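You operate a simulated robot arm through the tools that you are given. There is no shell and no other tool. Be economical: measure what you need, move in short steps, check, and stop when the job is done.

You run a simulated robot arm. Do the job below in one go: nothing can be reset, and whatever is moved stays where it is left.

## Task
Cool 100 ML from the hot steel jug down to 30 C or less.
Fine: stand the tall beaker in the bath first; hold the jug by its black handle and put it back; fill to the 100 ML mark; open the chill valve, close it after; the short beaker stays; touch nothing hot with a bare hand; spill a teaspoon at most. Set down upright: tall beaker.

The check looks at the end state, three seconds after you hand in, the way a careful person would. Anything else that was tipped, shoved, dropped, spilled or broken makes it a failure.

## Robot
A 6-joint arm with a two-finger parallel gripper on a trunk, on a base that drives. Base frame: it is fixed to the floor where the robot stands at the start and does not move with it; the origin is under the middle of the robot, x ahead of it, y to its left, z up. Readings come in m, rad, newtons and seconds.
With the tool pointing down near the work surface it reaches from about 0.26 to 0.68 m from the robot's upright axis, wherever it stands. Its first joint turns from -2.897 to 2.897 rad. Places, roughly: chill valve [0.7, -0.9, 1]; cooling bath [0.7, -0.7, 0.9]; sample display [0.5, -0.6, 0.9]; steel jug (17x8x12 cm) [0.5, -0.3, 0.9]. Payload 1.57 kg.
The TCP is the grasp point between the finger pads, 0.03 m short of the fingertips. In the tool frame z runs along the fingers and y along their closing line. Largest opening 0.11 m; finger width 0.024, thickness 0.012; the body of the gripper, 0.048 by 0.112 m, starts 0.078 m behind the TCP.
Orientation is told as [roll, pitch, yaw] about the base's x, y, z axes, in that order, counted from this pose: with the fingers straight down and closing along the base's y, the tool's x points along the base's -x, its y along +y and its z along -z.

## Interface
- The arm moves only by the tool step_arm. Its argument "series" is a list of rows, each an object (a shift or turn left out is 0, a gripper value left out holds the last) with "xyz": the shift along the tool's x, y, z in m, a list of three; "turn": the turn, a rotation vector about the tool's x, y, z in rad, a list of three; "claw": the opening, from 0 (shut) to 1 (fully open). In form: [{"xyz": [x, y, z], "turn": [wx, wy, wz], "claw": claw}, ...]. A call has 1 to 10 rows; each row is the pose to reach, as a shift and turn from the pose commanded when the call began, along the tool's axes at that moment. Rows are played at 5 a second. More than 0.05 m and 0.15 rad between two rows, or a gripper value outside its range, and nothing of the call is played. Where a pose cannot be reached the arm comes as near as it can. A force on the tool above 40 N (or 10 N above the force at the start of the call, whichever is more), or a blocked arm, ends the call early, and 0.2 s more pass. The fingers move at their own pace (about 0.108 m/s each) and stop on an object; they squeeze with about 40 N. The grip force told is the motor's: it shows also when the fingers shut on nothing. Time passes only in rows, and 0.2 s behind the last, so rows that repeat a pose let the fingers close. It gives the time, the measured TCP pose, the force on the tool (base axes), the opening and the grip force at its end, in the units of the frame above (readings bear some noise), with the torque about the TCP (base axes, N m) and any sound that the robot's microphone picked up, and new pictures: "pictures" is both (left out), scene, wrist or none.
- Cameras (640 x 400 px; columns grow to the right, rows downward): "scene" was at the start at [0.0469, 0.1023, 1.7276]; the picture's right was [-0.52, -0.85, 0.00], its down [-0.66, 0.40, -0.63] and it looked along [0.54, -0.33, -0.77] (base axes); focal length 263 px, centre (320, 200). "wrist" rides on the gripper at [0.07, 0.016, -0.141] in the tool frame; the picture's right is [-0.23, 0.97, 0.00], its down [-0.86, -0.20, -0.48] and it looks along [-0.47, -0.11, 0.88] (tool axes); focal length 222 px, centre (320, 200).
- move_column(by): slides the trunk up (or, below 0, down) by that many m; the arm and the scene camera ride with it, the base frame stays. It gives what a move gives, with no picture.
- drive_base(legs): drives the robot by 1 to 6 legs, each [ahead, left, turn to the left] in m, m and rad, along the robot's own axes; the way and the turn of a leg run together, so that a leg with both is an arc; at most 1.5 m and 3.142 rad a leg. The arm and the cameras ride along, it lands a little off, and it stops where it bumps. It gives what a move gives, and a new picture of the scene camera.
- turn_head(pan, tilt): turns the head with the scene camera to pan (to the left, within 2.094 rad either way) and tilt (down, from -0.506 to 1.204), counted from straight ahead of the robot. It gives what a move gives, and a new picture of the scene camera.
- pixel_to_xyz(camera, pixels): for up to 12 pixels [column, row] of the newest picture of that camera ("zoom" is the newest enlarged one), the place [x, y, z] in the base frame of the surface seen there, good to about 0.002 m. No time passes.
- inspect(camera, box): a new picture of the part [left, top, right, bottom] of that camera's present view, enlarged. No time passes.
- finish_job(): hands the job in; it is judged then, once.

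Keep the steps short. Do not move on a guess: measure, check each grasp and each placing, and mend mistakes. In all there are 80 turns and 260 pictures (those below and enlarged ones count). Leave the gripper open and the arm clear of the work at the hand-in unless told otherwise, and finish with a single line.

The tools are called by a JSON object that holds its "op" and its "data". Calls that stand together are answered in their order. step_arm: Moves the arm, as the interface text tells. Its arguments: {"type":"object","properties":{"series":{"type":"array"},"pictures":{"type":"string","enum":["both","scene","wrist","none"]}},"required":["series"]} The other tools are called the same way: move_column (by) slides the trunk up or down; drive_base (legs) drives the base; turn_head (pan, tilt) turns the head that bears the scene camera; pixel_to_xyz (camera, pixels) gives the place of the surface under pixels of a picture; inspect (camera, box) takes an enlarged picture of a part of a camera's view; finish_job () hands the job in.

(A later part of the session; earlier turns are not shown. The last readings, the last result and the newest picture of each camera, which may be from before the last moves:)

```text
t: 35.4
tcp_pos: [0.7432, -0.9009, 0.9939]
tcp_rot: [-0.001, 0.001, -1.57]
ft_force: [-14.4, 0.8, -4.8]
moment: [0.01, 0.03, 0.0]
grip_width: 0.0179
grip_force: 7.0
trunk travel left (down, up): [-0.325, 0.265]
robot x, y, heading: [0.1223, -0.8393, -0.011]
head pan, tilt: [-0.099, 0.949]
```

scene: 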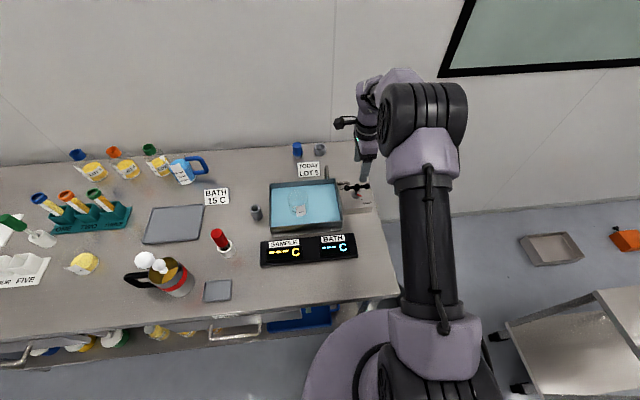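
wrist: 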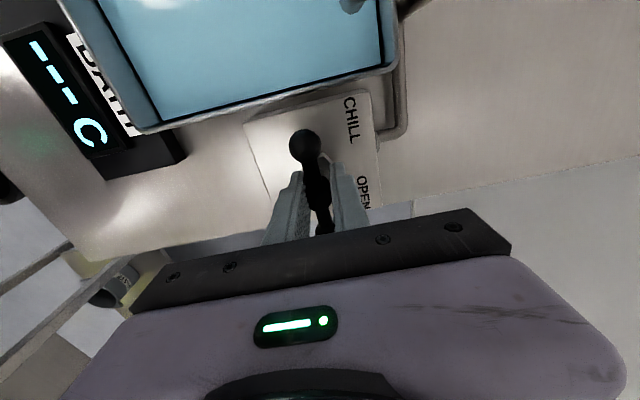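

Closed on the hub (0.018 m). I'll turn counter-clockwise in small rows and check progress at about 50°.

{"op": "step_arm", "data": {"series": [{"turn": [0, 0, -0.1]}, {"turn": [0, 0, -0.2]}, {"turn": [0, 0, -0.3]}, {"turn": [0, 0, -0.4]}, {"turn": [0, 0, -0.5]}, {"turn": [0, 0, -0.6]}, {"turn": [0, 0, -0.7]}, {"turn": [0, 0, -0.8]}, {"turn": [0, 0, -0.9]}]}}

{"op": "inspect", "data": {"camera": "scene", "box": [315, 165, 405, 222]}}

```text
t: 37.4
tcp_pos: [0.7428, -0.9003, 0.9931]
tcp_rot: [0.001, -0.002, -0.667]
ft_force: [-8.2, -9.1, 4.3]
moment: [-0.2, 0.12, -0.1]
grip_width: 0.0167
grip_force: 6.6
trunk travel left (down, up): [-0.325, 0.265]
robot x, y, heading: [0.1269, -0.8404, -0.011]
head pan, tilt: [-0.099, 0.949]
```

scene: 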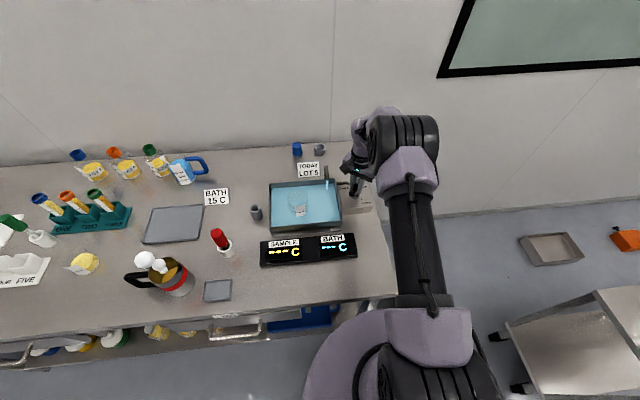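
wrist: 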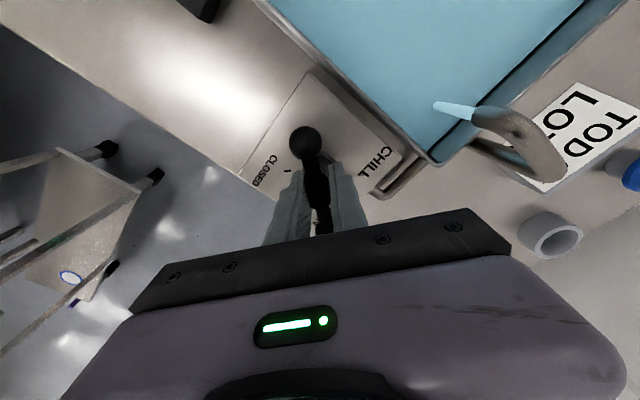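

```text
7.02 times, centred on (360, 194) of scene
```

zoom: 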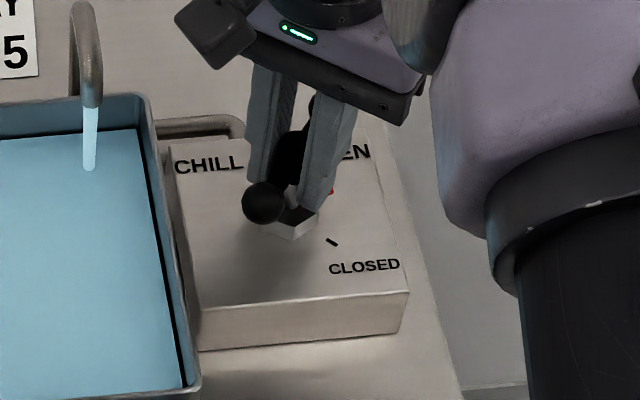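

The bar follows the fingers and cold water already runs from the spout. I'll turn the remaining ~38° to OPEN.

{"op": "step_arm", "data": {"series": [{"turn": [0, 0, -0.1]}, {"turn": [0, 0, -0.2]}, {"turn": [0, 0, -0.3]}, {"turn": [0, 0, -0.4]}, {"turn": [0, 0, -0.5]}, {"turn": [0, 0, -0.6]}, {"turn": [0, 0, -0.67]}], "pictures": "wrist"}}

{"op": "inspect", "data": {"camera": "scene", "box": [315, 165, 405, 222]}}

```text
t: 39.0
tcp_pos: [0.7436, -0.8999, 0.9918]
tcp_rot: [0.002, -0.001, 0.002]
ft_force: [-3.7, -12.4, -2.3]
moment: [-0.22, 0.05, -0.11]
grip_width: 0.0168
grip_force: 6.4
trunk travel left (down, up): [-0.325, 0.265]
robot x, y, heading: [0.1315, -0.8421, -0.009]
head pan, tilt: [-0.099, 0.949]
```

wrist: 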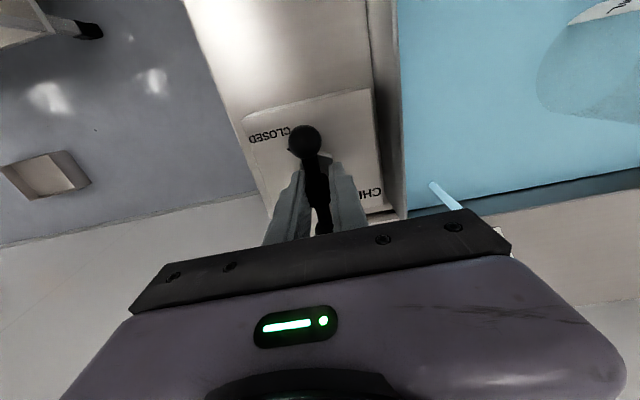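

```text
7.02 times, centred on (360, 194) of scene
```

zoom: 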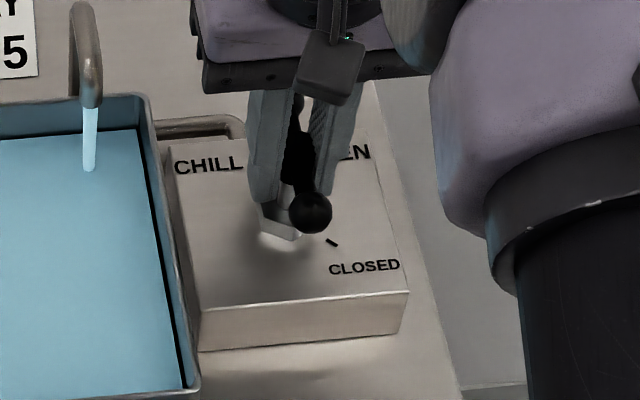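

The bar has turned to lie along x. I'll open a little (the bath wall is near), lift, and check the pointer.

{"op": "step_arm", "data": {"series": [{"claw": 0.3}, {"claw": 0.4}, {"claw": 0.4, "xyz": [0, 0, -0.03]}, {"claw": 0.4, "xyz": [0, 0, -0.07]}, {"claw": 0.4, "xyz": [0, 0, -0.11]}, {"claw": 0.4, "xyz": [0, 0, -0.15]}, {"claw": 0.4, "xyz": [0.04, 0, -0.18]}]}}

{"op": "inspect", "data": {"camera": "scene", "box": [245, 165, 405, 265]}}

{"op": "inspect", "data": {"camera": "wrist", "box": [240, 80, 440, 205]}}

```text
t: 40.6
tcp_pos: [0.7023, -0.8984, 1.1742]
tcp_rot: [0.0, -0.002, -0.001]
ft_force: [-0.4, 0.4, 0.4]
moment: [0.0, -0.06, -0.03]
grip_width: 0.0439
grip_force: 0.0
trunk travel left (down, up): [-0.325, 0.265]
robot x, y, heading: [0.1225, -0.8405, -0.009]
head pan, tilt: [-0.099, 0.949]
```

scene: 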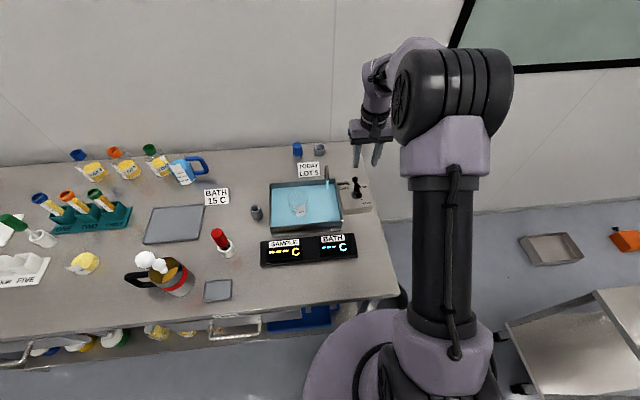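
wrist: 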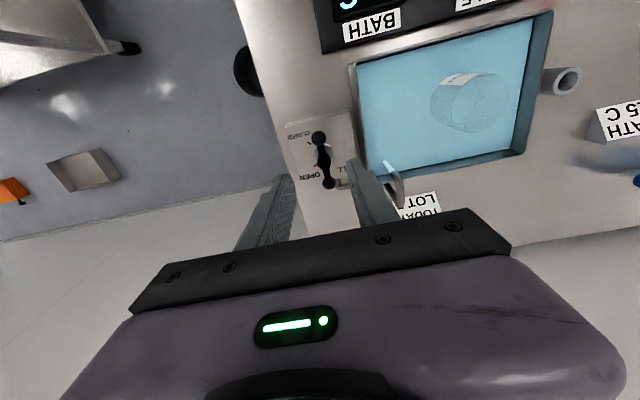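

```text
4.00 times, centred on (325, 215) of scene
```

zoom: 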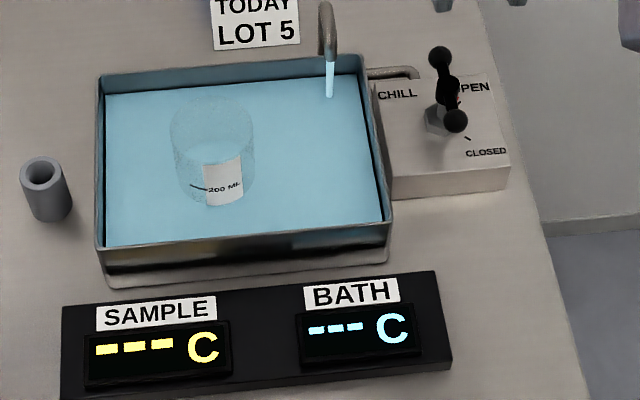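

```text
3.20 times, centred on (340, 142) of wrist
```

zoom: 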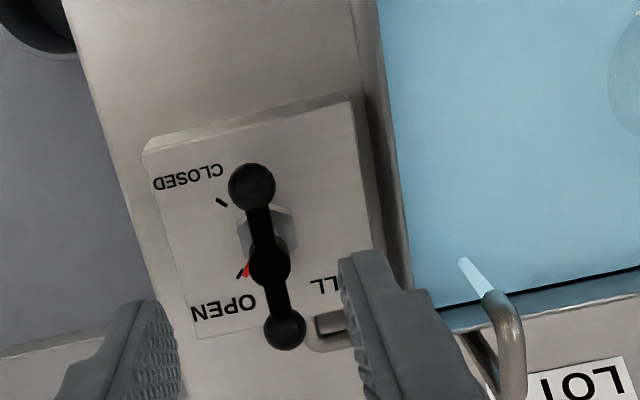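

The pointer is at OPEN and water is running. Next I'll drive left so both jug and bath are in reach.

{"op": "drive_base", "data": {"legs": [[0, 0.44, 0]]}}

{"op": "turn_head", "data": {"pan": 0.0, "tilt": 0.9}}

```text
t: 43.3
tcp_pos: [0.7112, -0.463, 1.1736]
tcp_rot: [0.002, 0.0, -0.009]
ft_force: [0.0, -0.1, 0.3]
moment: [-0.04, 0.02, 0.0]
grip_width: 0.0438
grip_force: 0.0
trunk travel left (down, up): [-0.325, 0.265]
robot x, y, heading: [0.1321, -0.3949, -0.02]
head pan, tilt: [-0.099, 0.949]
```

scene: 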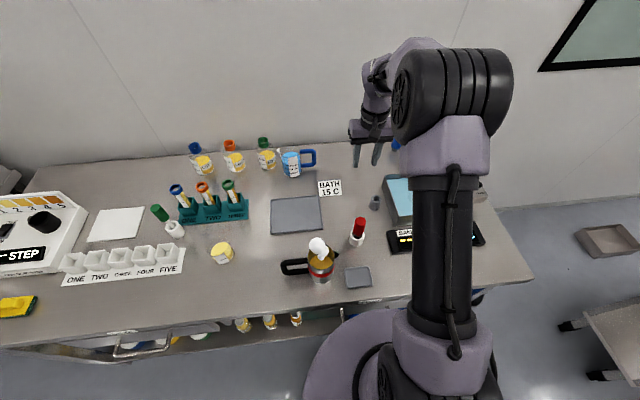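

```text
t: 44.0
tcp_pos: [0.711, -0.4639, 1.1724]
tcp_rot: [-0.001, -0.001, -0.011]
ft_force: [0.0, 0.6, 0.6]
moment: [-0.01, 0.02, 0.02]
grip_width: 0.0443
grip_force: 0.0
trunk travel left (down, up): [-0.325, 0.265]
robot x, y, heading: [0.1315, -0.398, -0.017]
head pan, tilt: [0.0, 0.901]
```

scene: 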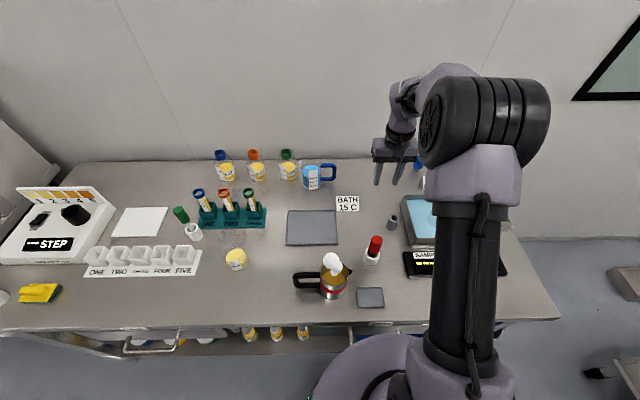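

I'll zoom in on the jug and short beaker for exact handle geometry from here.

{"op": "inspect", "data": {"camera": "scene", "box": [220, 235, 370, 320]}}

```text
4.27 times, centred on (295, 278) of scene
```

zoom: 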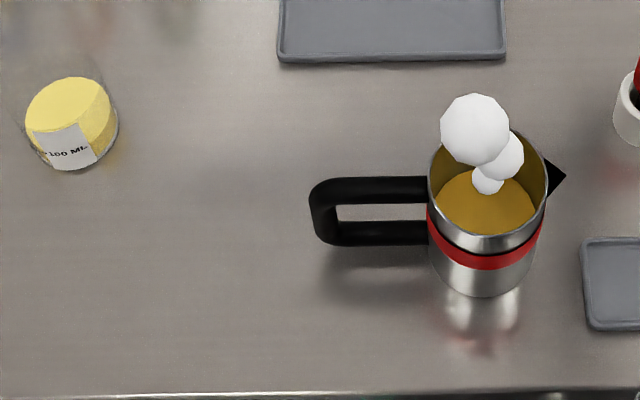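

{"op": "pixel_to_xyz", "data": {"camera": "zoom", "pixels": [[335, 189], [400, 189], [323, 210], [340, 215], [345, 233], [400, 232], [318, 195], [312, 190], [425, 180], [490, 215], [420, 240], [75, 95]]}}

```text
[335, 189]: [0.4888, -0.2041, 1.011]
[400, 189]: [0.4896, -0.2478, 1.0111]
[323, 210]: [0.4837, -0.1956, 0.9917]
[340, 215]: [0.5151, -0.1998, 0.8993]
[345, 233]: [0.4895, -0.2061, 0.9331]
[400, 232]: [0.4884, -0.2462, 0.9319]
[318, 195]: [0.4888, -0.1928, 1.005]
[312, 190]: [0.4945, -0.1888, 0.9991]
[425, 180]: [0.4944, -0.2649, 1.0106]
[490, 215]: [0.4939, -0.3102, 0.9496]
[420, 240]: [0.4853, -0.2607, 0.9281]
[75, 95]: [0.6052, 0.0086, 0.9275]
```

Handle: top bar z≈1.003, outer bar y≈-0.197, x≈0.491. The tool should point toward -y, about 40° below horizontal, and grip the handle's top-outer corner. First I'll swing the arm over to the left and yaw +90°, staying high.

{"op": "step_arm", "data": {"series": [{"xyz": [0.022, 0.036, -0.01], "turn": [0, 0, -0.145], "claw": 0.6}, {"xyz": [0.044, 0.072, -0.02], "turn": [0, 0, -0.29]}, {"xyz": [0.066, 0.108, -0.03], "turn": [0, 0, -0.435]}, {"xyz": [0.088, 0.144, -0.04], "turn": [0, 0, -0.58]}, {"xyz": [0.11, 0.18, -0.05], "turn": [0, 0, -0.725]}, {"xyz": [0.132, 0.216, -0.06], "turn": [0, 0, -0.87]}, {"xyz": [0.154, 0.252, -0.06], "turn": [0, 0, -1.015]}, {"xyz": [0.176, 0.288, -0.06], "turn": [0, 0, -1.16]}, {"xyz": [0.198, 0.324, -0.06], "turn": [0, 0, -1.305]}, {"xyz": [0.22, 0.36, -0.06], "turn": [0, 0, -1.45]}], "pictures": "none"}}

{"op": "step_arm", "data": {"series": [{"turn": [0, 0, -0.13]}, {"turn": [0, 0, -0.13]}], "pictures": "scene"}}

```text
t: 46.1
tcp_pos: [0.4949, -0.1012, 1.234]
tcp_rot: [0.0, -0.002, 1.442]
ft_force: [0.2, 1.1, 0.2]
moment: [0.0, 0.01, -0.02]
grip_width: 0.0659
grip_force: 0.0
trunk travel left (down, up): [-0.325, 0.265]
robot x, y, heading: [0.1292, -0.3994, -0.015]
head pan, tilt: [0.0, 0.901]
```

```text
t: 46.8
tcp_pos: [0.4937, -0.1035, 1.2315]
tcp_rot: [0.0, -0.002, 1.572]
ft_force: [0.0, 0.1, 0.4]
moment: [-0.02, 0.0, 0.03]
grip_width: 0.0661
grip_force: 0.1
trunk travel left (down, up): [-0.325, 0.265]
robot x, y, heading: [0.129, -0.403, -0.022]
head pan, tilt: [0.0, 0.901]
```

scene: 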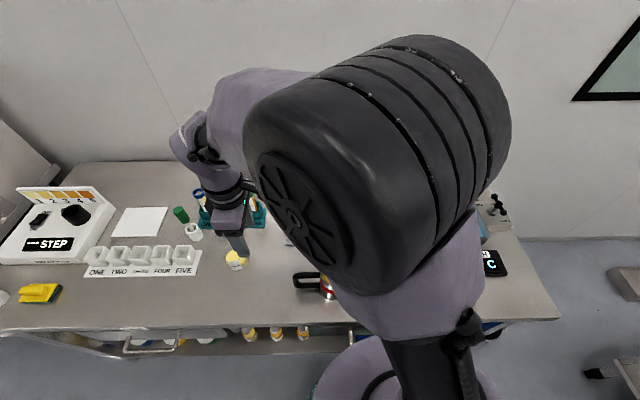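

Yaw is +90°. I'll tilt the tool 50° about its y axis so it points toward the jug.

{"op": "step_arm", "data": {"series": [{"turn": [0, 0.145, 0]}, {"turn": [0, 0.29, 0]}, {"turn": [0, 0.435, 0]}, {"turn": [0, 0.58, 0]}, {"turn": [0, 0.725, 0]}, {"turn": [0, 0.873, 0]}, {"turn": [0, 0.873, 0]}], "pictures": "both"}}

```text
t: 48.4
tcp_pos: [0.4949, -0.1028, 1.2335]
tcp_rot: [-0.001, 0.874, 1.571]
ft_force: [0.4, 0.7, -0.6]
moment: [0.01, 0.01, -0.01]
grip_width: 0.066
grip_force: 0.1
trunk travel left (down, up): [-0.325, 0.265]
robot x, y, heading: [0.1347, -0.4028, -0.015]
head pan, tilt: [0.0, 0.901]
```

scene: 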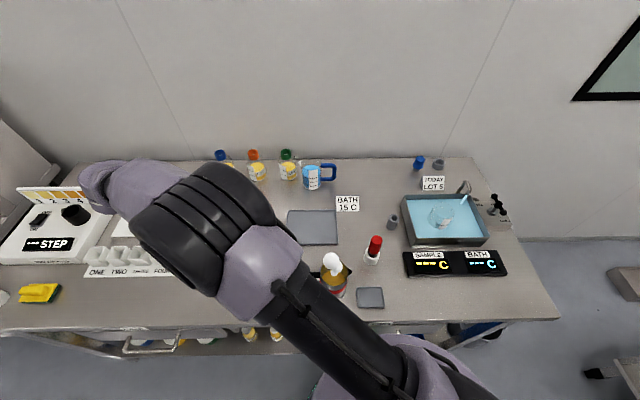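
wrist: 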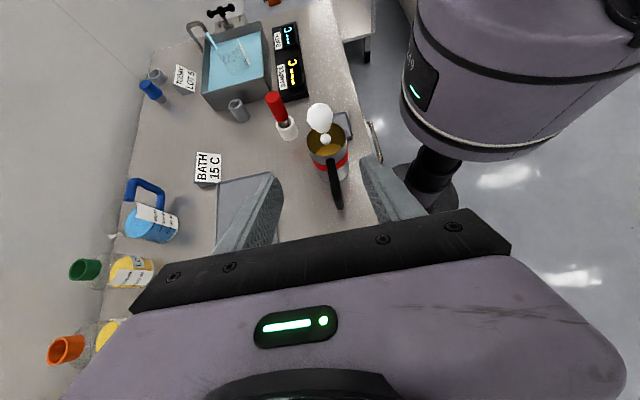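

Good: the handle is visible at wrist (335,185). I'll line up on the grasp line and approach to 6 cm short.

{"op": "step_arm", "data": {"series": [{"xyz": [-0.04, 0.002, 0.01]}, {"xyz": [-0.08, 0.004, 0.02]}, {"xyz": [-0.115, 0.004, 0.04]}, {"xyz": [-0.115, 0.004, 0.08]}, {"xyz": [-0.115, 0.004, 0.12]}, {"xyz": [-0.115, 0.004, 0.15]}, {"xyz": [-0.115, 0.004, 0.175]}, {"xyz": [-0.115, 0.004, 0.175]}], "pictures": "both"}}

{"op": "inspect", "data": {"camera": "wrist", "box": [230, 90, 430, 215]}}

```text
t: 50.1
tcp_pos: [0.4892, -0.1626, 1.0313]
tcp_rot: [0.0, 0.873, 1.57]
ft_force: [-0.2, -0.4, -0.8]
moment: [-0.01, 0.0, 0.0]
grip_width: 0.066
grip_force: 0.0
trunk travel left (down, up): [-0.325, 0.265]
robot x, y, heading: [0.1311, -0.3989, -0.016]
head pan, tilt: [0.0, 0.901]
```

scene: 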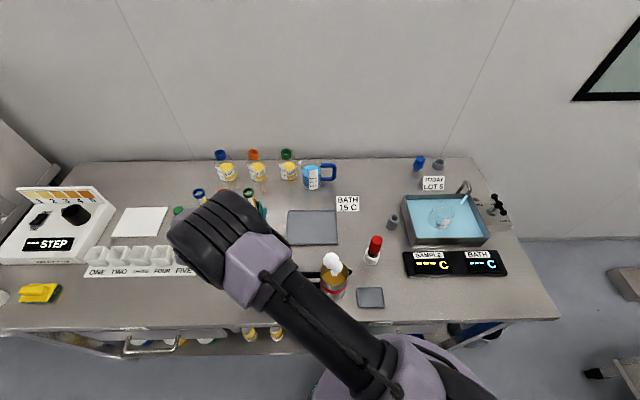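
wrist: 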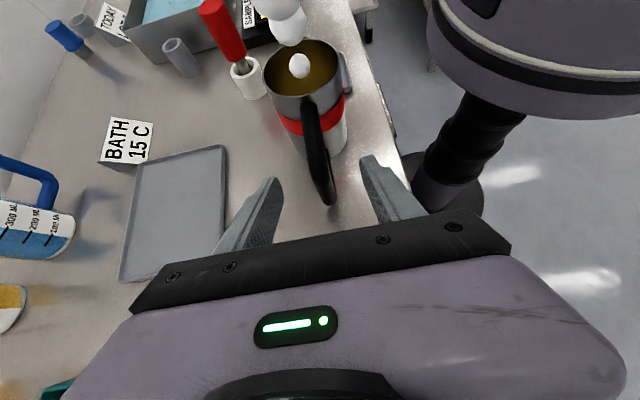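

```text
3.20 times, centred on (330, 152) of wrist
```

zoom: 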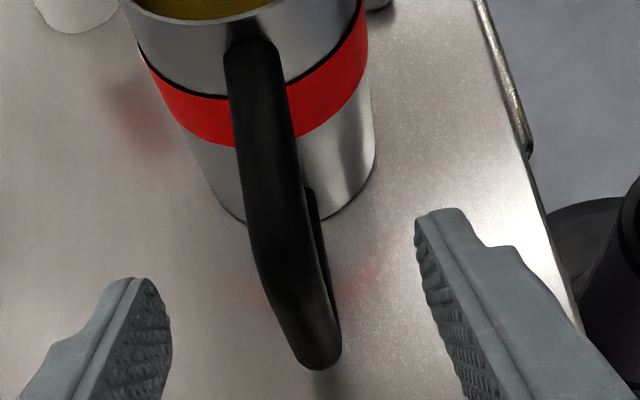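

The handle lies between the fingers. I'll advance the last 6 cm and close.

{"op": "step_arm", "data": {"series": [{"xyz": [0.001, 0, 0.02]}, {"xyz": [0.001, -0.001, 0.04]}, {"xyz": [0.001, -0.001, 0.063]}, {"xyz": [0.001, -0.001, 0.063], "claw": 0.3}, {"xyz": [0.001, -0.001, 0.063], "claw": 0.05}, {"xyz": [0.001, -0.001, 0.063], "claw": 0.0}, {"xyz": [0.001, -0.001, 0.063], "claw": 0.0}], "pictures": "both"}}

{"op": "inspect", "data": {"camera": "wrist", "box": [230, 50, 430, 215]}}

```text
t: 51.8
tcp_pos: [0.4911, -0.2107, 0.9914]
tcp_rot: [0.002, 0.874, 1.573]
ft_force: [-0.6, 0.2, -0.1]
moment: [0.14, -0.04, 0.04]
grip_width: 0.0192
grip_force: 33.2
trunk travel left (down, up): [-0.325, 0.265]
robot x, y, heading: [0.1317, -0.4002, -0.022]
head pan, tilt: [0.0, 0.901]
```

scene: 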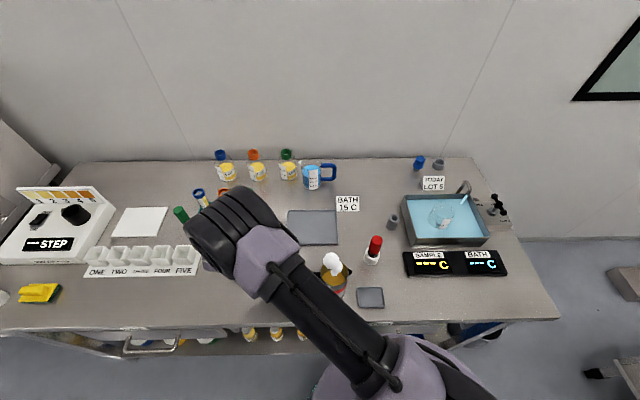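
wrist: 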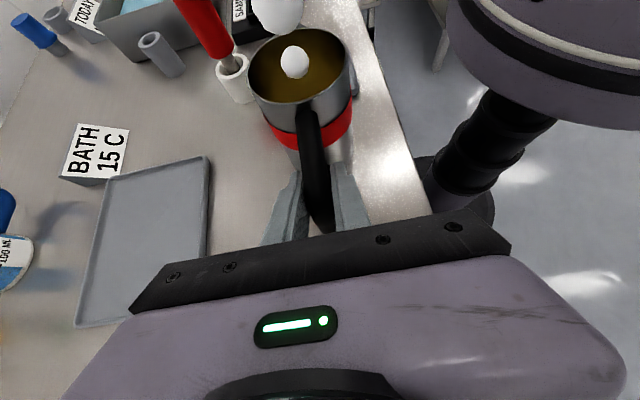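

```text
2.42 times, centred on (330, 132) of wrist
```

zoom: 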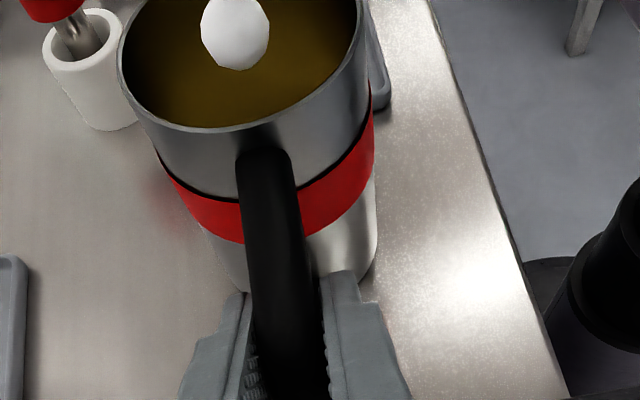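

Gripped (0.019 m, 33 N), with the fingertips clear of the steel. I'll lift 2 cm first and check for droop.

{"op": "step_arm", "data": {"series": [{"claw": 0.0}, {"xyz": [0.0038, 0, -0.0032]}, {"xyz": [0.0077, 0, -0.0064]}, {"xyz": [0.0115, 0, -0.0096]}, {"xyz": [0.0153, 0, -0.0129]}, {"xyz": [0.0153, 0, -0.0129]}], "pictures": "both"}}

{"op": "inspect", "data": {"camera": "scene", "box": [280, 230, 380, 310]}}

```text
t: 53.1
tcp_pos: [0.4909, -0.2111, 1.0122]
tcp_rot: [0.001, 0.874, 1.572]
ft_force: [0.2, 0.9, -1.9]
moment: [0.12, 0.0, 0.0]
grip_width: 0.0191
grip_force: 33.1
trunk travel left (down, up): [-0.325, 0.265]
robot x, y, heading: [0.1348, -0.3985, -0.02]
head pan, tilt: [0.0, 0.901]
```

scene: 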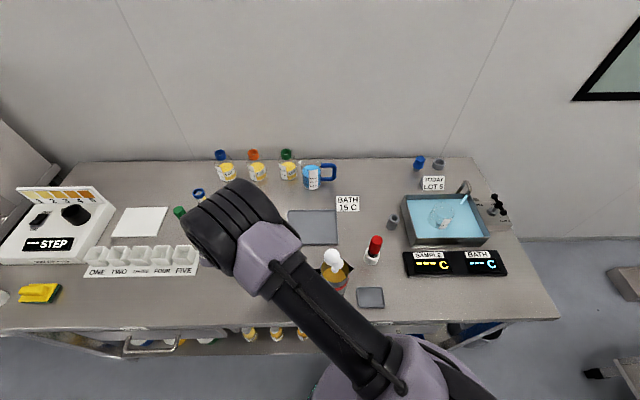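
wrist: 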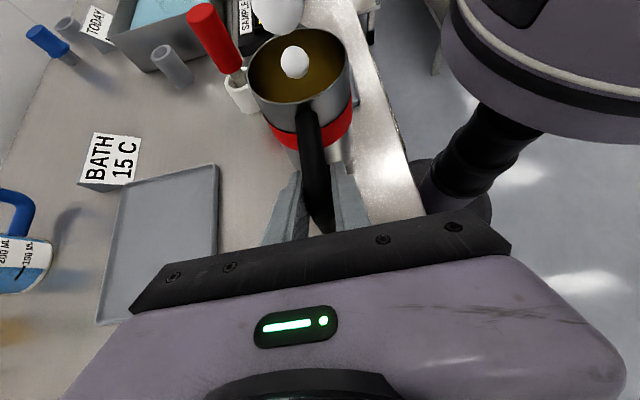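

```text
5.00 times, centred on (330, 270) of scene
```

zoom: 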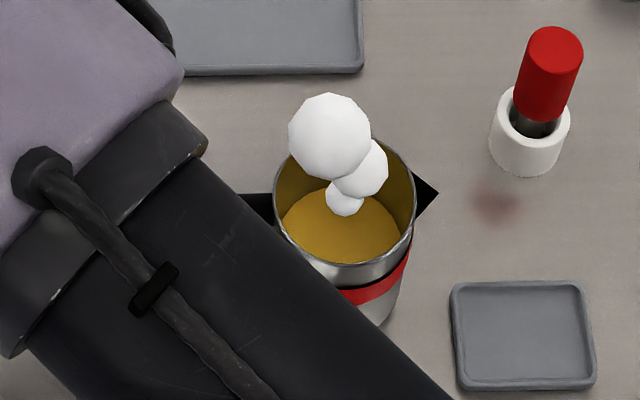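

No droop: the jug hangs level in the grip. I'll check the red probe's top height, then raise the jug 12 cm.

{"op": "pixel_to_xyz", "data": {"camera": "zoom", "pixels": [[560, 45], [540, 100], [345, 235], [435, 193], [278, 215], [413, 205], [340, 265], [380, 145]]}}

{"op": "step_arm", "data": {"series": [{"xyz": [0.0184, 0, -0.0154]}, {"xyz": [0.0368, 0, -0.0309]}, {"xyz": [0.0551, 0, -0.0463]}, {"xyz": [0.0735, 0, -0.0618]}, {"xyz": [0.0919, 0, -0.0772]}, {"xyz": [0.0996, 0, -0.0836]}], "pictures": "both"}}

```text
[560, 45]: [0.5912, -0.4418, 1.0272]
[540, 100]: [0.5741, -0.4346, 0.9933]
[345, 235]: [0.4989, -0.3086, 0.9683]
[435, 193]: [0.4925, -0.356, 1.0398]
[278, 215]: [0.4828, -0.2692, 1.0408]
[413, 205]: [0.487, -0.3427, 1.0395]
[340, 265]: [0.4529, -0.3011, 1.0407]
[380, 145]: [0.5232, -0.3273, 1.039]
```

```text
t: 54.5
tcp_pos: [0.4907, -0.2106, 1.1427]
tcp_rot: [0.0, 0.877, 1.573]
ft_force: [-0.4, -0.1, -2.3]
moment: [0.11, 0.04, 0.0]
grip_width: 0.0192
grip_force: 32.9
trunk travel left (down, up): [-0.325, 0.265]
robot x, y, heading: [0.1331, -0.4025, -0.016]
head pan, tilt: [0.0, 0.901]
```

scene: 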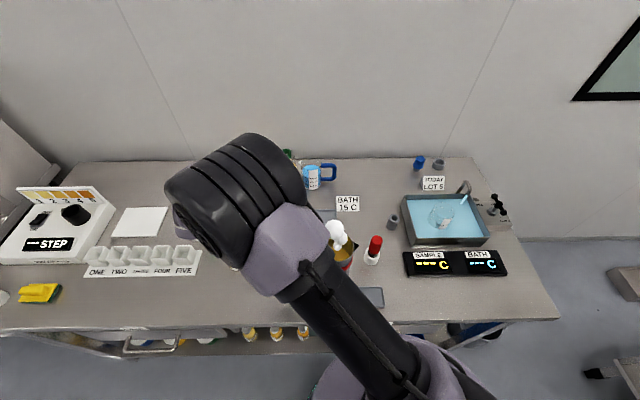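
wrist: 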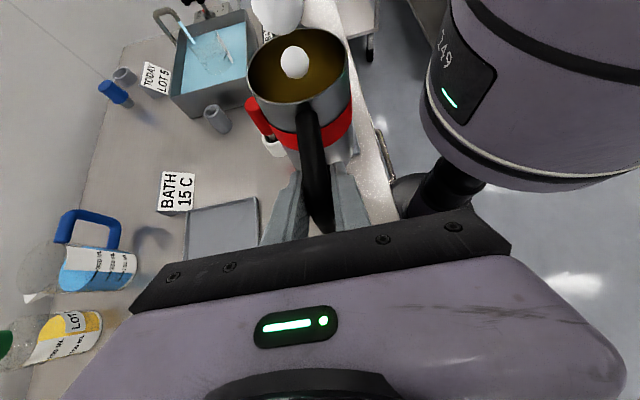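

Probe top is 1.03 and the jug base is 1.05. I'll go round the probe: ahead first, then right toward the bath.

{"op": "step_arm", "data": {"series": [{"xyz": [0, -0.036, 0]}, {"xyz": [0, -0.072, 0]}, {"xyz": [0, -0.108, 0]}, {"xyz": [0, -0.144, 0]}, {"xyz": [0, -0.18, 0]}, {"xyz": [0, -0.217, 0]}], "pictures": "none"}}

{"op": "step_arm", "data": {"series": [{"xyz": [0.0257, 0, 0.0306]}, {"xyz": [0.0514, 0, 0.0613]}, {"xyz": [0.0772, 0, 0.0919]}, {"xyz": [0.1029, 0, 0.1226]}, {"xyz": [0.1286, 0, 0.1532]}, {"xyz": [0.1543, 0, 0.1838]}, {"xyz": [0.167, 0, 0.1992]}], "pictures": "both"}}

```text
t: 56.0
tcp_pos: [0.7092, -0.2106, 1.1404]
tcp_rot: [0.004, 0.874, 1.571]
ft_force: [-0.2, -0.4, -1.0]
moment: [0.13, 0.02, -0.01]
grip_width: 0.0188
grip_force: 33.1
trunk travel left (down, up): [-0.325, 0.265]
robot x, y, heading: [0.1355, -0.4032, -0.015]
head pan, tilt: [0.0, 0.901]
```

```text
t: 57.5
tcp_pos: [0.7068, -0.4709, 1.1387]
tcp_rot: [-0.001, 0.873, 1.571]
ft_force: [-0.1, 0.5, -2.2]
moment: [0.09, 0.0, 0.03]
grip_width: 0.019
grip_force: 33.3
trunk travel left (down, up): [-0.325, 0.265]
robot x, y, heading: [0.1332, -0.4007, -0.015]
head pan, tilt: [0.0, 0.901]
```

scene: 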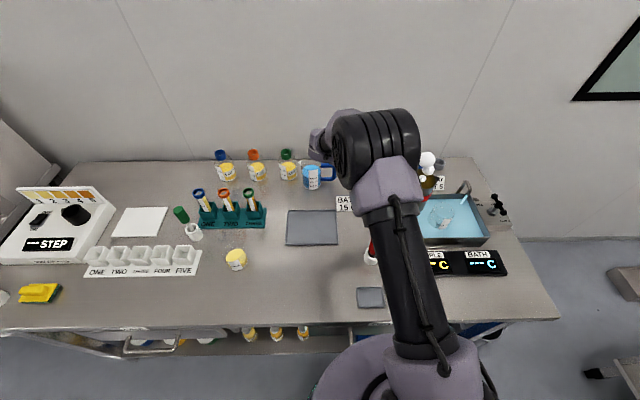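
wrist: 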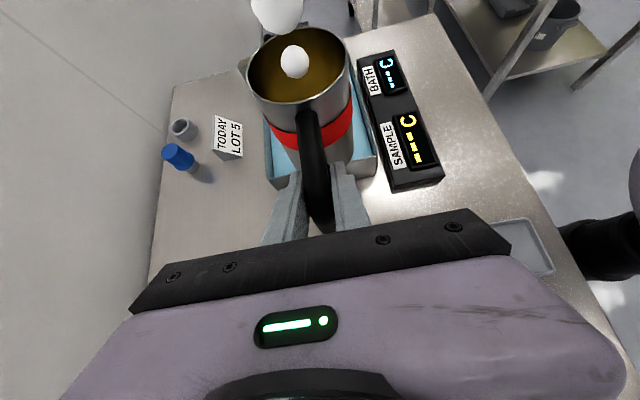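

The scene camera still sees the beaker at (440,215). I'll tilt the jug 50° (below pouring), bringing the spout above the beaker's near half.

{"op": "step_arm", "data": {"series": [{"xyz": [0.0131, 0, 0.0037], "turn": [0, -0.125, 0]}, {"xyz": [0.0262, 0, 0.0074], "turn": [0, -0.25, 0]}, {"xyz": [0.0393, -0.001, 0.0111], "turn": [0, -0.375, 0]}, {"xyz": [0.0524, -0.001, 0.0147], "turn": [0, -0.5, 0]}, {"xyz": [0.0655, -0.001, 0.0184], "turn": [0, -0.625, 0]}, {"xyz": [0.0786, -0.001, 0.0221], "turn": [0, -0.75, 0]}, {"xyz": [0.0917, -0.0017, 0.0258], "turn": [0, -0.873, 0]}], "pictures": "both"}}

{"op": "inspect", "data": {"camera": "scene", "box": [380, 130, 520, 290]}}

```text
t: 59.1
tcp_pos: [0.711, -0.5509, 1.1962]
tcp_rot: [0.0, -0.004, 1.571]
ft_force: [-0.5, 0.0, -1.8]
moment: [0.05, 0.03, -0.01]
grip_width: 0.0189
grip_force: 33.4
trunk travel left (down, up): [-0.325, 0.265]
robot x, y, heading: [0.1339, -0.3995, -0.017]
head pan, tilt: [0.0, 0.901]
```

scene: 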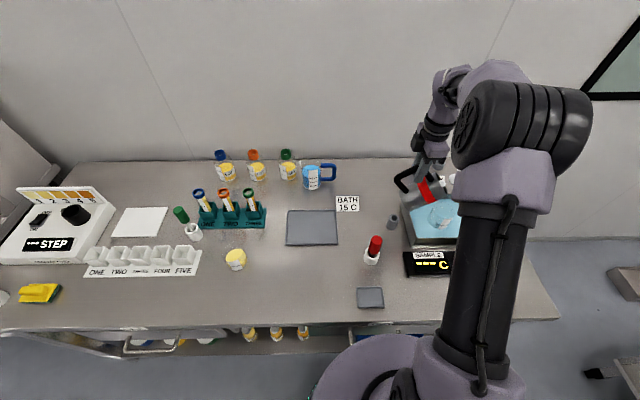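
wrist: 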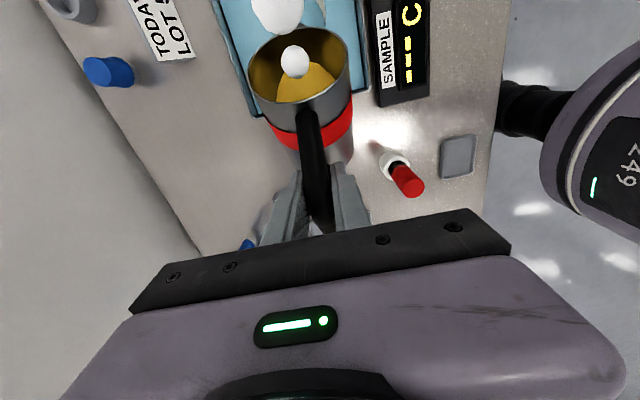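

```text
2.50 times, centred on (450, 210) of scene
```

zoom: 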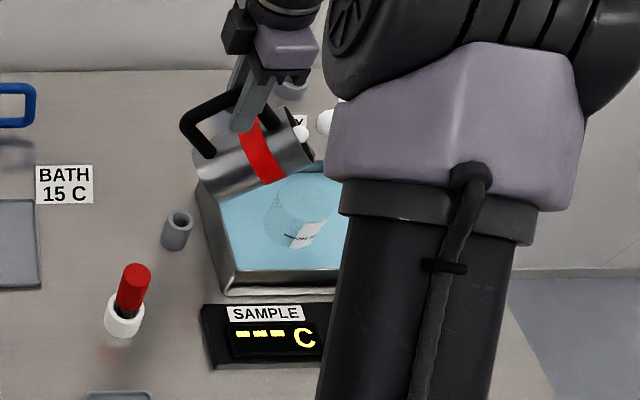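

The jug is over the beaker and nothing has poured yet. I'll lower the spout to about 3 cm above the rim and tilt to 60° about the spout.

{"op": "step_arm", "data": {"series": [{"xyz": [0.003, 0.001, 0.022]}, {"xyz": [0.006, 0.002, 0.044]}, {"xyz": [0.0145, 0.002, 0.0342], "turn": [0, -0.0873, 0]}, {"xyz": [0.0238, 0.002, 0.0253], "turn": [0, -0.1745, 0]}], "pictures": "both"}}

{"op": "inspect", "data": {"camera": "scene", "box": [390, 150, 490, 260]}}

{"op": "inspect", "data": {"camera": "wrist", "box": [210, 0, 410, 160]}}

```text
t: 60.1
tcp_pos: [0.7083, -0.5744, 1.1717]
tcp_rot: [0.001, -0.177, 1.571]
ft_force: [-0.1, 0.2, -1.9]
moment: [-0.01, 0.01, 0.01]
grip_width: 0.0191
grip_force: 33.0
trunk travel left (down, up): [-0.325, 0.265]
robot x, y, heading: [0.1345, -0.398, -0.02]
head pan, tilt: [0.0, 0.901]
```

scene: 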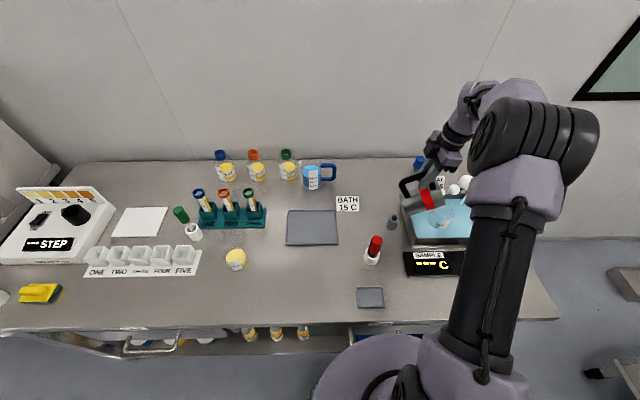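
wrist: 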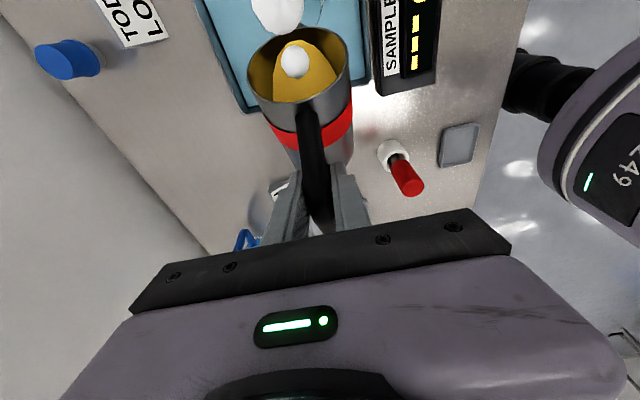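

```text
3.64 times, centred on (440, 205) of scene
```

zoom: 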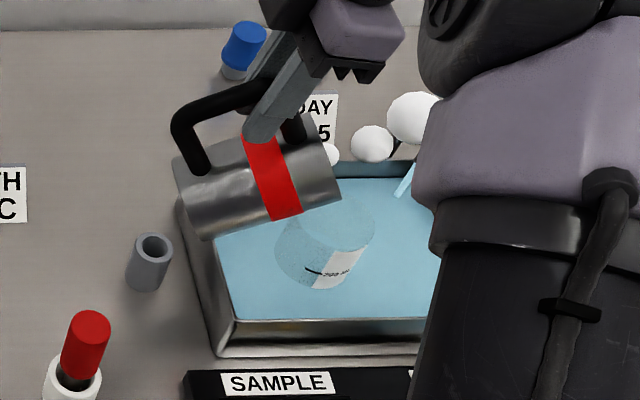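

```text
2.50 times, centred on (310, 80) of wrist
```

zoom: 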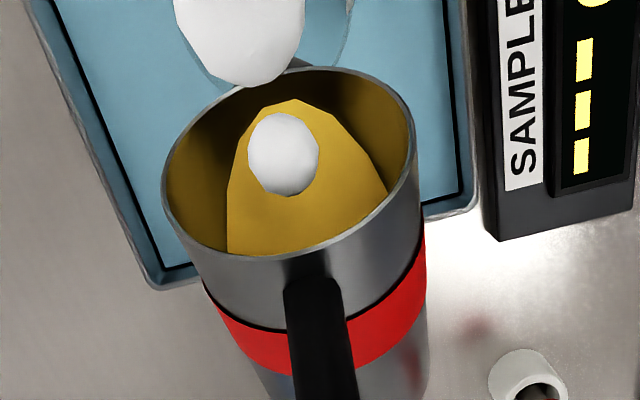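

The liquid surface is nearing the lip. I'll check the lip's position against the beaker centre (0.709,-0.690).

{"op": "pixel_to_xyz", "data": {"camera": "zoom", "pixels": [[297, 63], [310, 66], [275, 70], [293, 103], [165, 175], [412, 140]]}}

```text
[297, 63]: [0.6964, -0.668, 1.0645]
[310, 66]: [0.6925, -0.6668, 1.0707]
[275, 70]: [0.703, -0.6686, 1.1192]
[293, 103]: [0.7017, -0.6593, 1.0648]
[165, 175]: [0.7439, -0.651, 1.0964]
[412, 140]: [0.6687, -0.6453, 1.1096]
```

Lip is ≈(0.706,-0.67,1.06), above the beaker's near half. I'll tilt in small steps about the lip: 2°, then 4°.

{"op": "step_arm", "data": {"series": [{"xyz": [0.0033, 0, -0.00397], "turn": [0, -0.0349, 0]}, {"xyz": [0.00673, 0, -0.00782], "turn": [0, -0.0698, 0]}, {"xyz": [0.00673, 0, -0.00782], "turn": [0, -0.0698, 0]}], "pictures": "wrist"}}

{"op": "inspect", "data": {"camera": "scene", "box": [390, 150, 490, 260]}}

{"op": "inspect", "data": {"camera": "wrist", "box": [210, 0, 410, 160]}}

```text
t: 61.0
tcp_pos: [0.7063, -0.58, 1.1792]
tcp_rot: [0.0, -0.244, 1.57]
ft_force: [-0.3, -0.3, -1.5]
moment: [0.01, 0.0, -0.01]
grip_width: 0.0193
grip_force: 33.0
trunk travel left (down, up): [-0.325, 0.265]
robot x, y, heading: [0.1304, -0.4001, -0.02]
head pan, tilt: [0.0, 0.901]
```

wrist: 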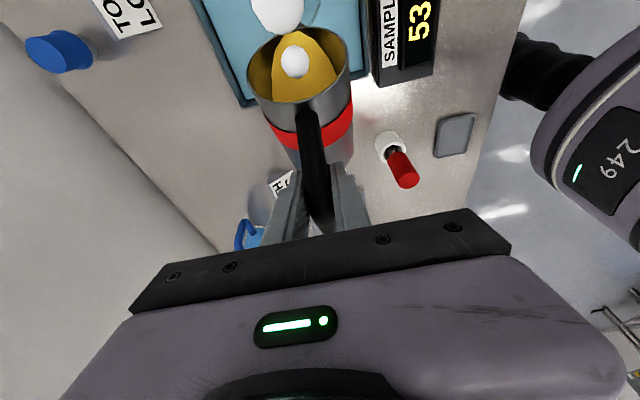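

```text
3.64 times, centred on (440, 205) of scene
```

zoom: 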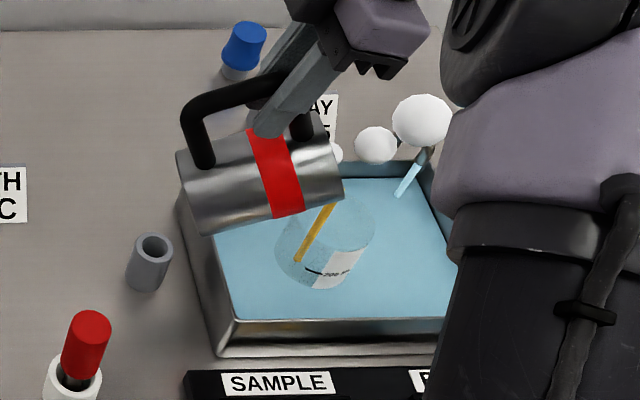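

```text
2.50 times, centred on (310, 80) of wrist
```

zoom: 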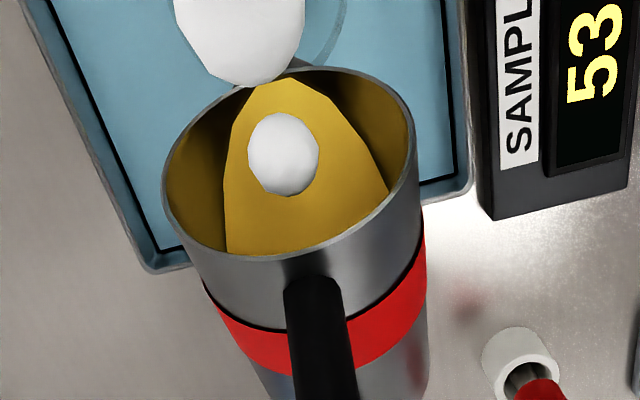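

Pouring has begun. The stream goes into the beaker and the sample display reads 53. I'll hold for a moment, then tilt 4° more in gentle steps.

{"op": "step_arm", "data": {"series": [{}, {}, {"xyz": [0.0033, 0, -0.00397], "turn": [0, -0.0349, 0]}, {"xyz": [0.0033, 0, -0.00397], "turn": [0, -0.0349, 0]}, {"xyz": [0.0033, 0, -0.00397], "turn": [0, -0.0349, 0]}, {"xyz": [0.00673, 0, -0.00782], "turn": [0, -0.0698, 0]}, {"xyz": [0.00673, 0, -0.00782], "turn": [0, -0.0698, 0]}, {"xyz": [0.00673, 0, -0.00782], "turn": [0, -0.0698, 0]}], "pictures": "wrist"}}

{"op": "inspect", "data": {"camera": "scene", "box": [400, 170, 480, 280]}}

{"op": "inspect", "data": {"camera": "wrist", "box": [210, 0, 430, 160]}}

```text
t: 62.8
tcp_pos: [0.7086, -0.591, 1.1817]
tcp_rot: [-0.001, -0.316, 1.569]
ft_force: [-0.5, -0.8, -1.7]
moment: [0.0, 0.03, 0.01]
grip_width: 0.019
grip_force: 33.5
trunk travel left (down, up): [-0.325, 0.265]
robot x, y, heading: [0.1357, -0.3991, -0.017]
head pan, tilt: [0.0, 0.901]
```

wrist: 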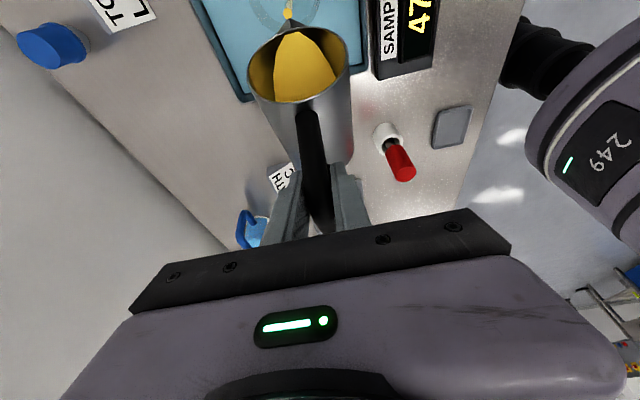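

```text
3.64 times, centred on (440, 225) of scene
```

zoom: 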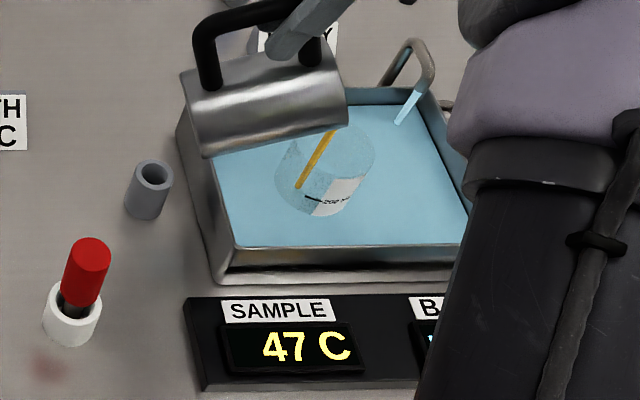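

```text
2.50 times, centred on (320, 80) of wrist
```

zoom: 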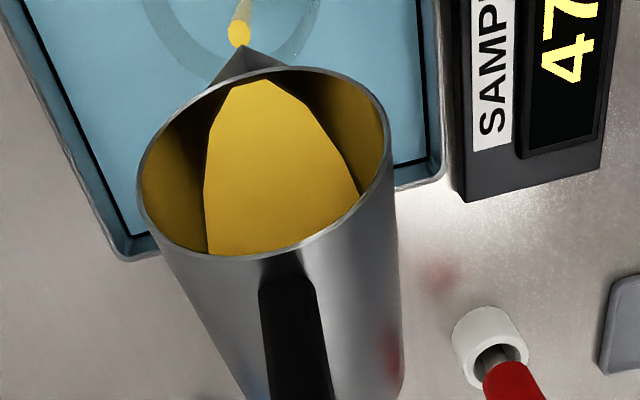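

The stream lands well inside the beaker, and the sample reads 47. I'll hold this tilt for about 2 s to see whether the flow settles.

{"op": "step_arm", "data": {"series": [{}, {}, {}, {}, {}, {}, {}, {}, {}, {}], "pictures": "none"}}

{"op": "inspect", "data": {"camera": "wrist", "box": [210, 0, 430, 160]}}

{"op": "inspect", "data": {"camera": "scene", "box": [410, 190, 470, 240]}}

```text
t: 65.0
tcp_pos: [0.7072, -0.5888, 1.1838]
tcp_rot: [-0.001, -0.315, 1.57]
ft_force: [-0.1, 0.4, -2.2]
moment: [-0.02, -0.02, 0.04]
grip_width: 0.0192
grip_force: 33.5
trunk travel left (down, up): [-0.325, 0.265]
robot x, y, heading: [0.1284, -0.4006, -0.019]
head pan, tilt: [0.0, 0.901]
```

```text
2.50 times, centred on (320, 80) of wrist
```

zoom: 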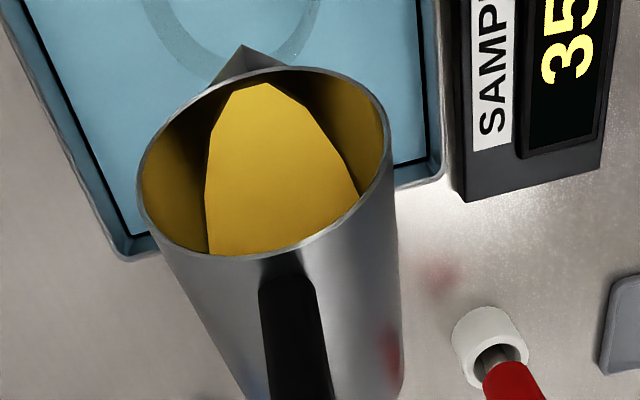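

```text
8.00 times, centred on (440, 215) of scene
```

zoom: 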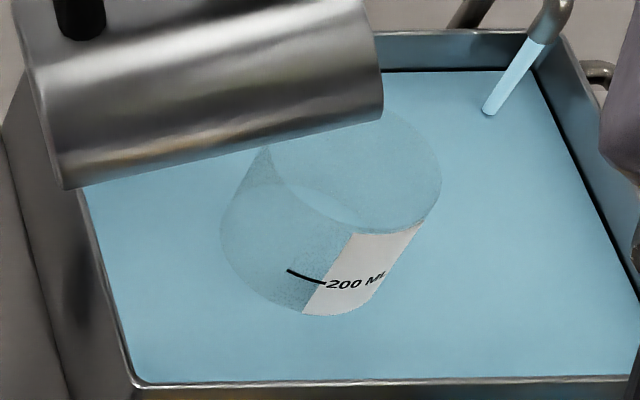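

The flow stopped at 68° and the sample reads 35 C. I'll tilt 3° more and wait for the flow to settle.

{"op": "step_arm", "data": {"series": [{"xyz": [0.0033, 0, -0.00397], "turn": [0, -0.0349, 0]}, {"xyz": [0.005, 0, -0.0059], "turn": [0, -0.0524, 0]}, {"xyz": [0.005, 0, -0.0059], "turn": [0, -0.0524, 0]}, {"xyz": [0.005, 0, -0.0059], "turn": [0, -0.0524, 0]}, {"xyz": [0.005, 0, -0.0059], "turn": [0, -0.0524, 0]}, {"xyz": [0.005, 0, -0.0059], "turn": [0, -0.0524, 0]}, {"xyz": [0.005, 0, -0.0059], "turn": [0, -0.0524, 0]}, {"xyz": [0.005, 0, -0.0059], "turn": [0, -0.0524, 0]}, {"xyz": [0.005, 0, -0.0059], "turn": [0, -0.0524, 0]}, {"xyz": [0.005, 0, -0.0059], "turn": [0, -0.0524, 0]}], "pictures": "none"}}

{"op": "inspect", "data": {"camera": "wrist", "box": [210, 0, 430, 160]}}

{"op": "inspect", "data": {"camera": "scene", "box": [410, 190, 470, 240]}}

```text
t: 67.2
tcp_pos: [0.7082, -0.5957, 1.1874]
tcp_rot: [0.001, -0.366, 1.571]
ft_force: [-0.4, 0.5, -1.7]
moment: [-0.02, 0.03, 0.01]
grip_width: 0.0192
grip_force: 33.6
trunk travel left (down, up): [-0.325, 0.265]
robot x, y, heading: [0.133, -0.4001, -0.02]
head pan, tilt: [0.0, 0.901]
```

```text
2.50 times, centred on (320, 80) of wrist
```

zoom: 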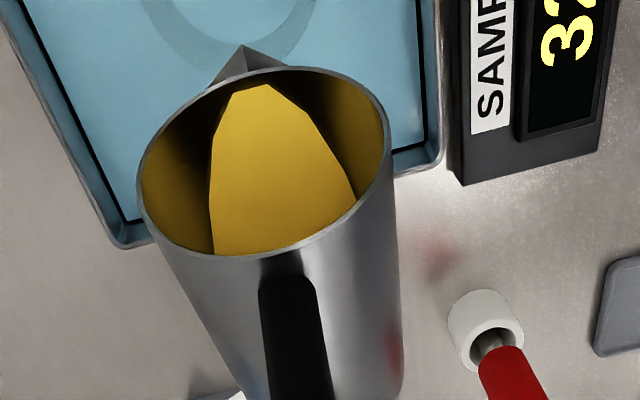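

```text
8.00 times, centred on (440, 215) of scene
```

zoom: 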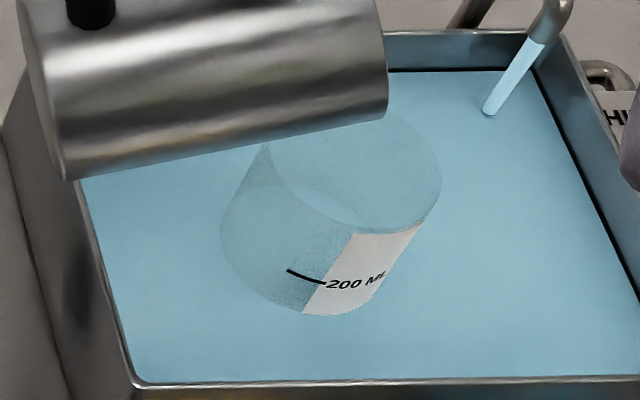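

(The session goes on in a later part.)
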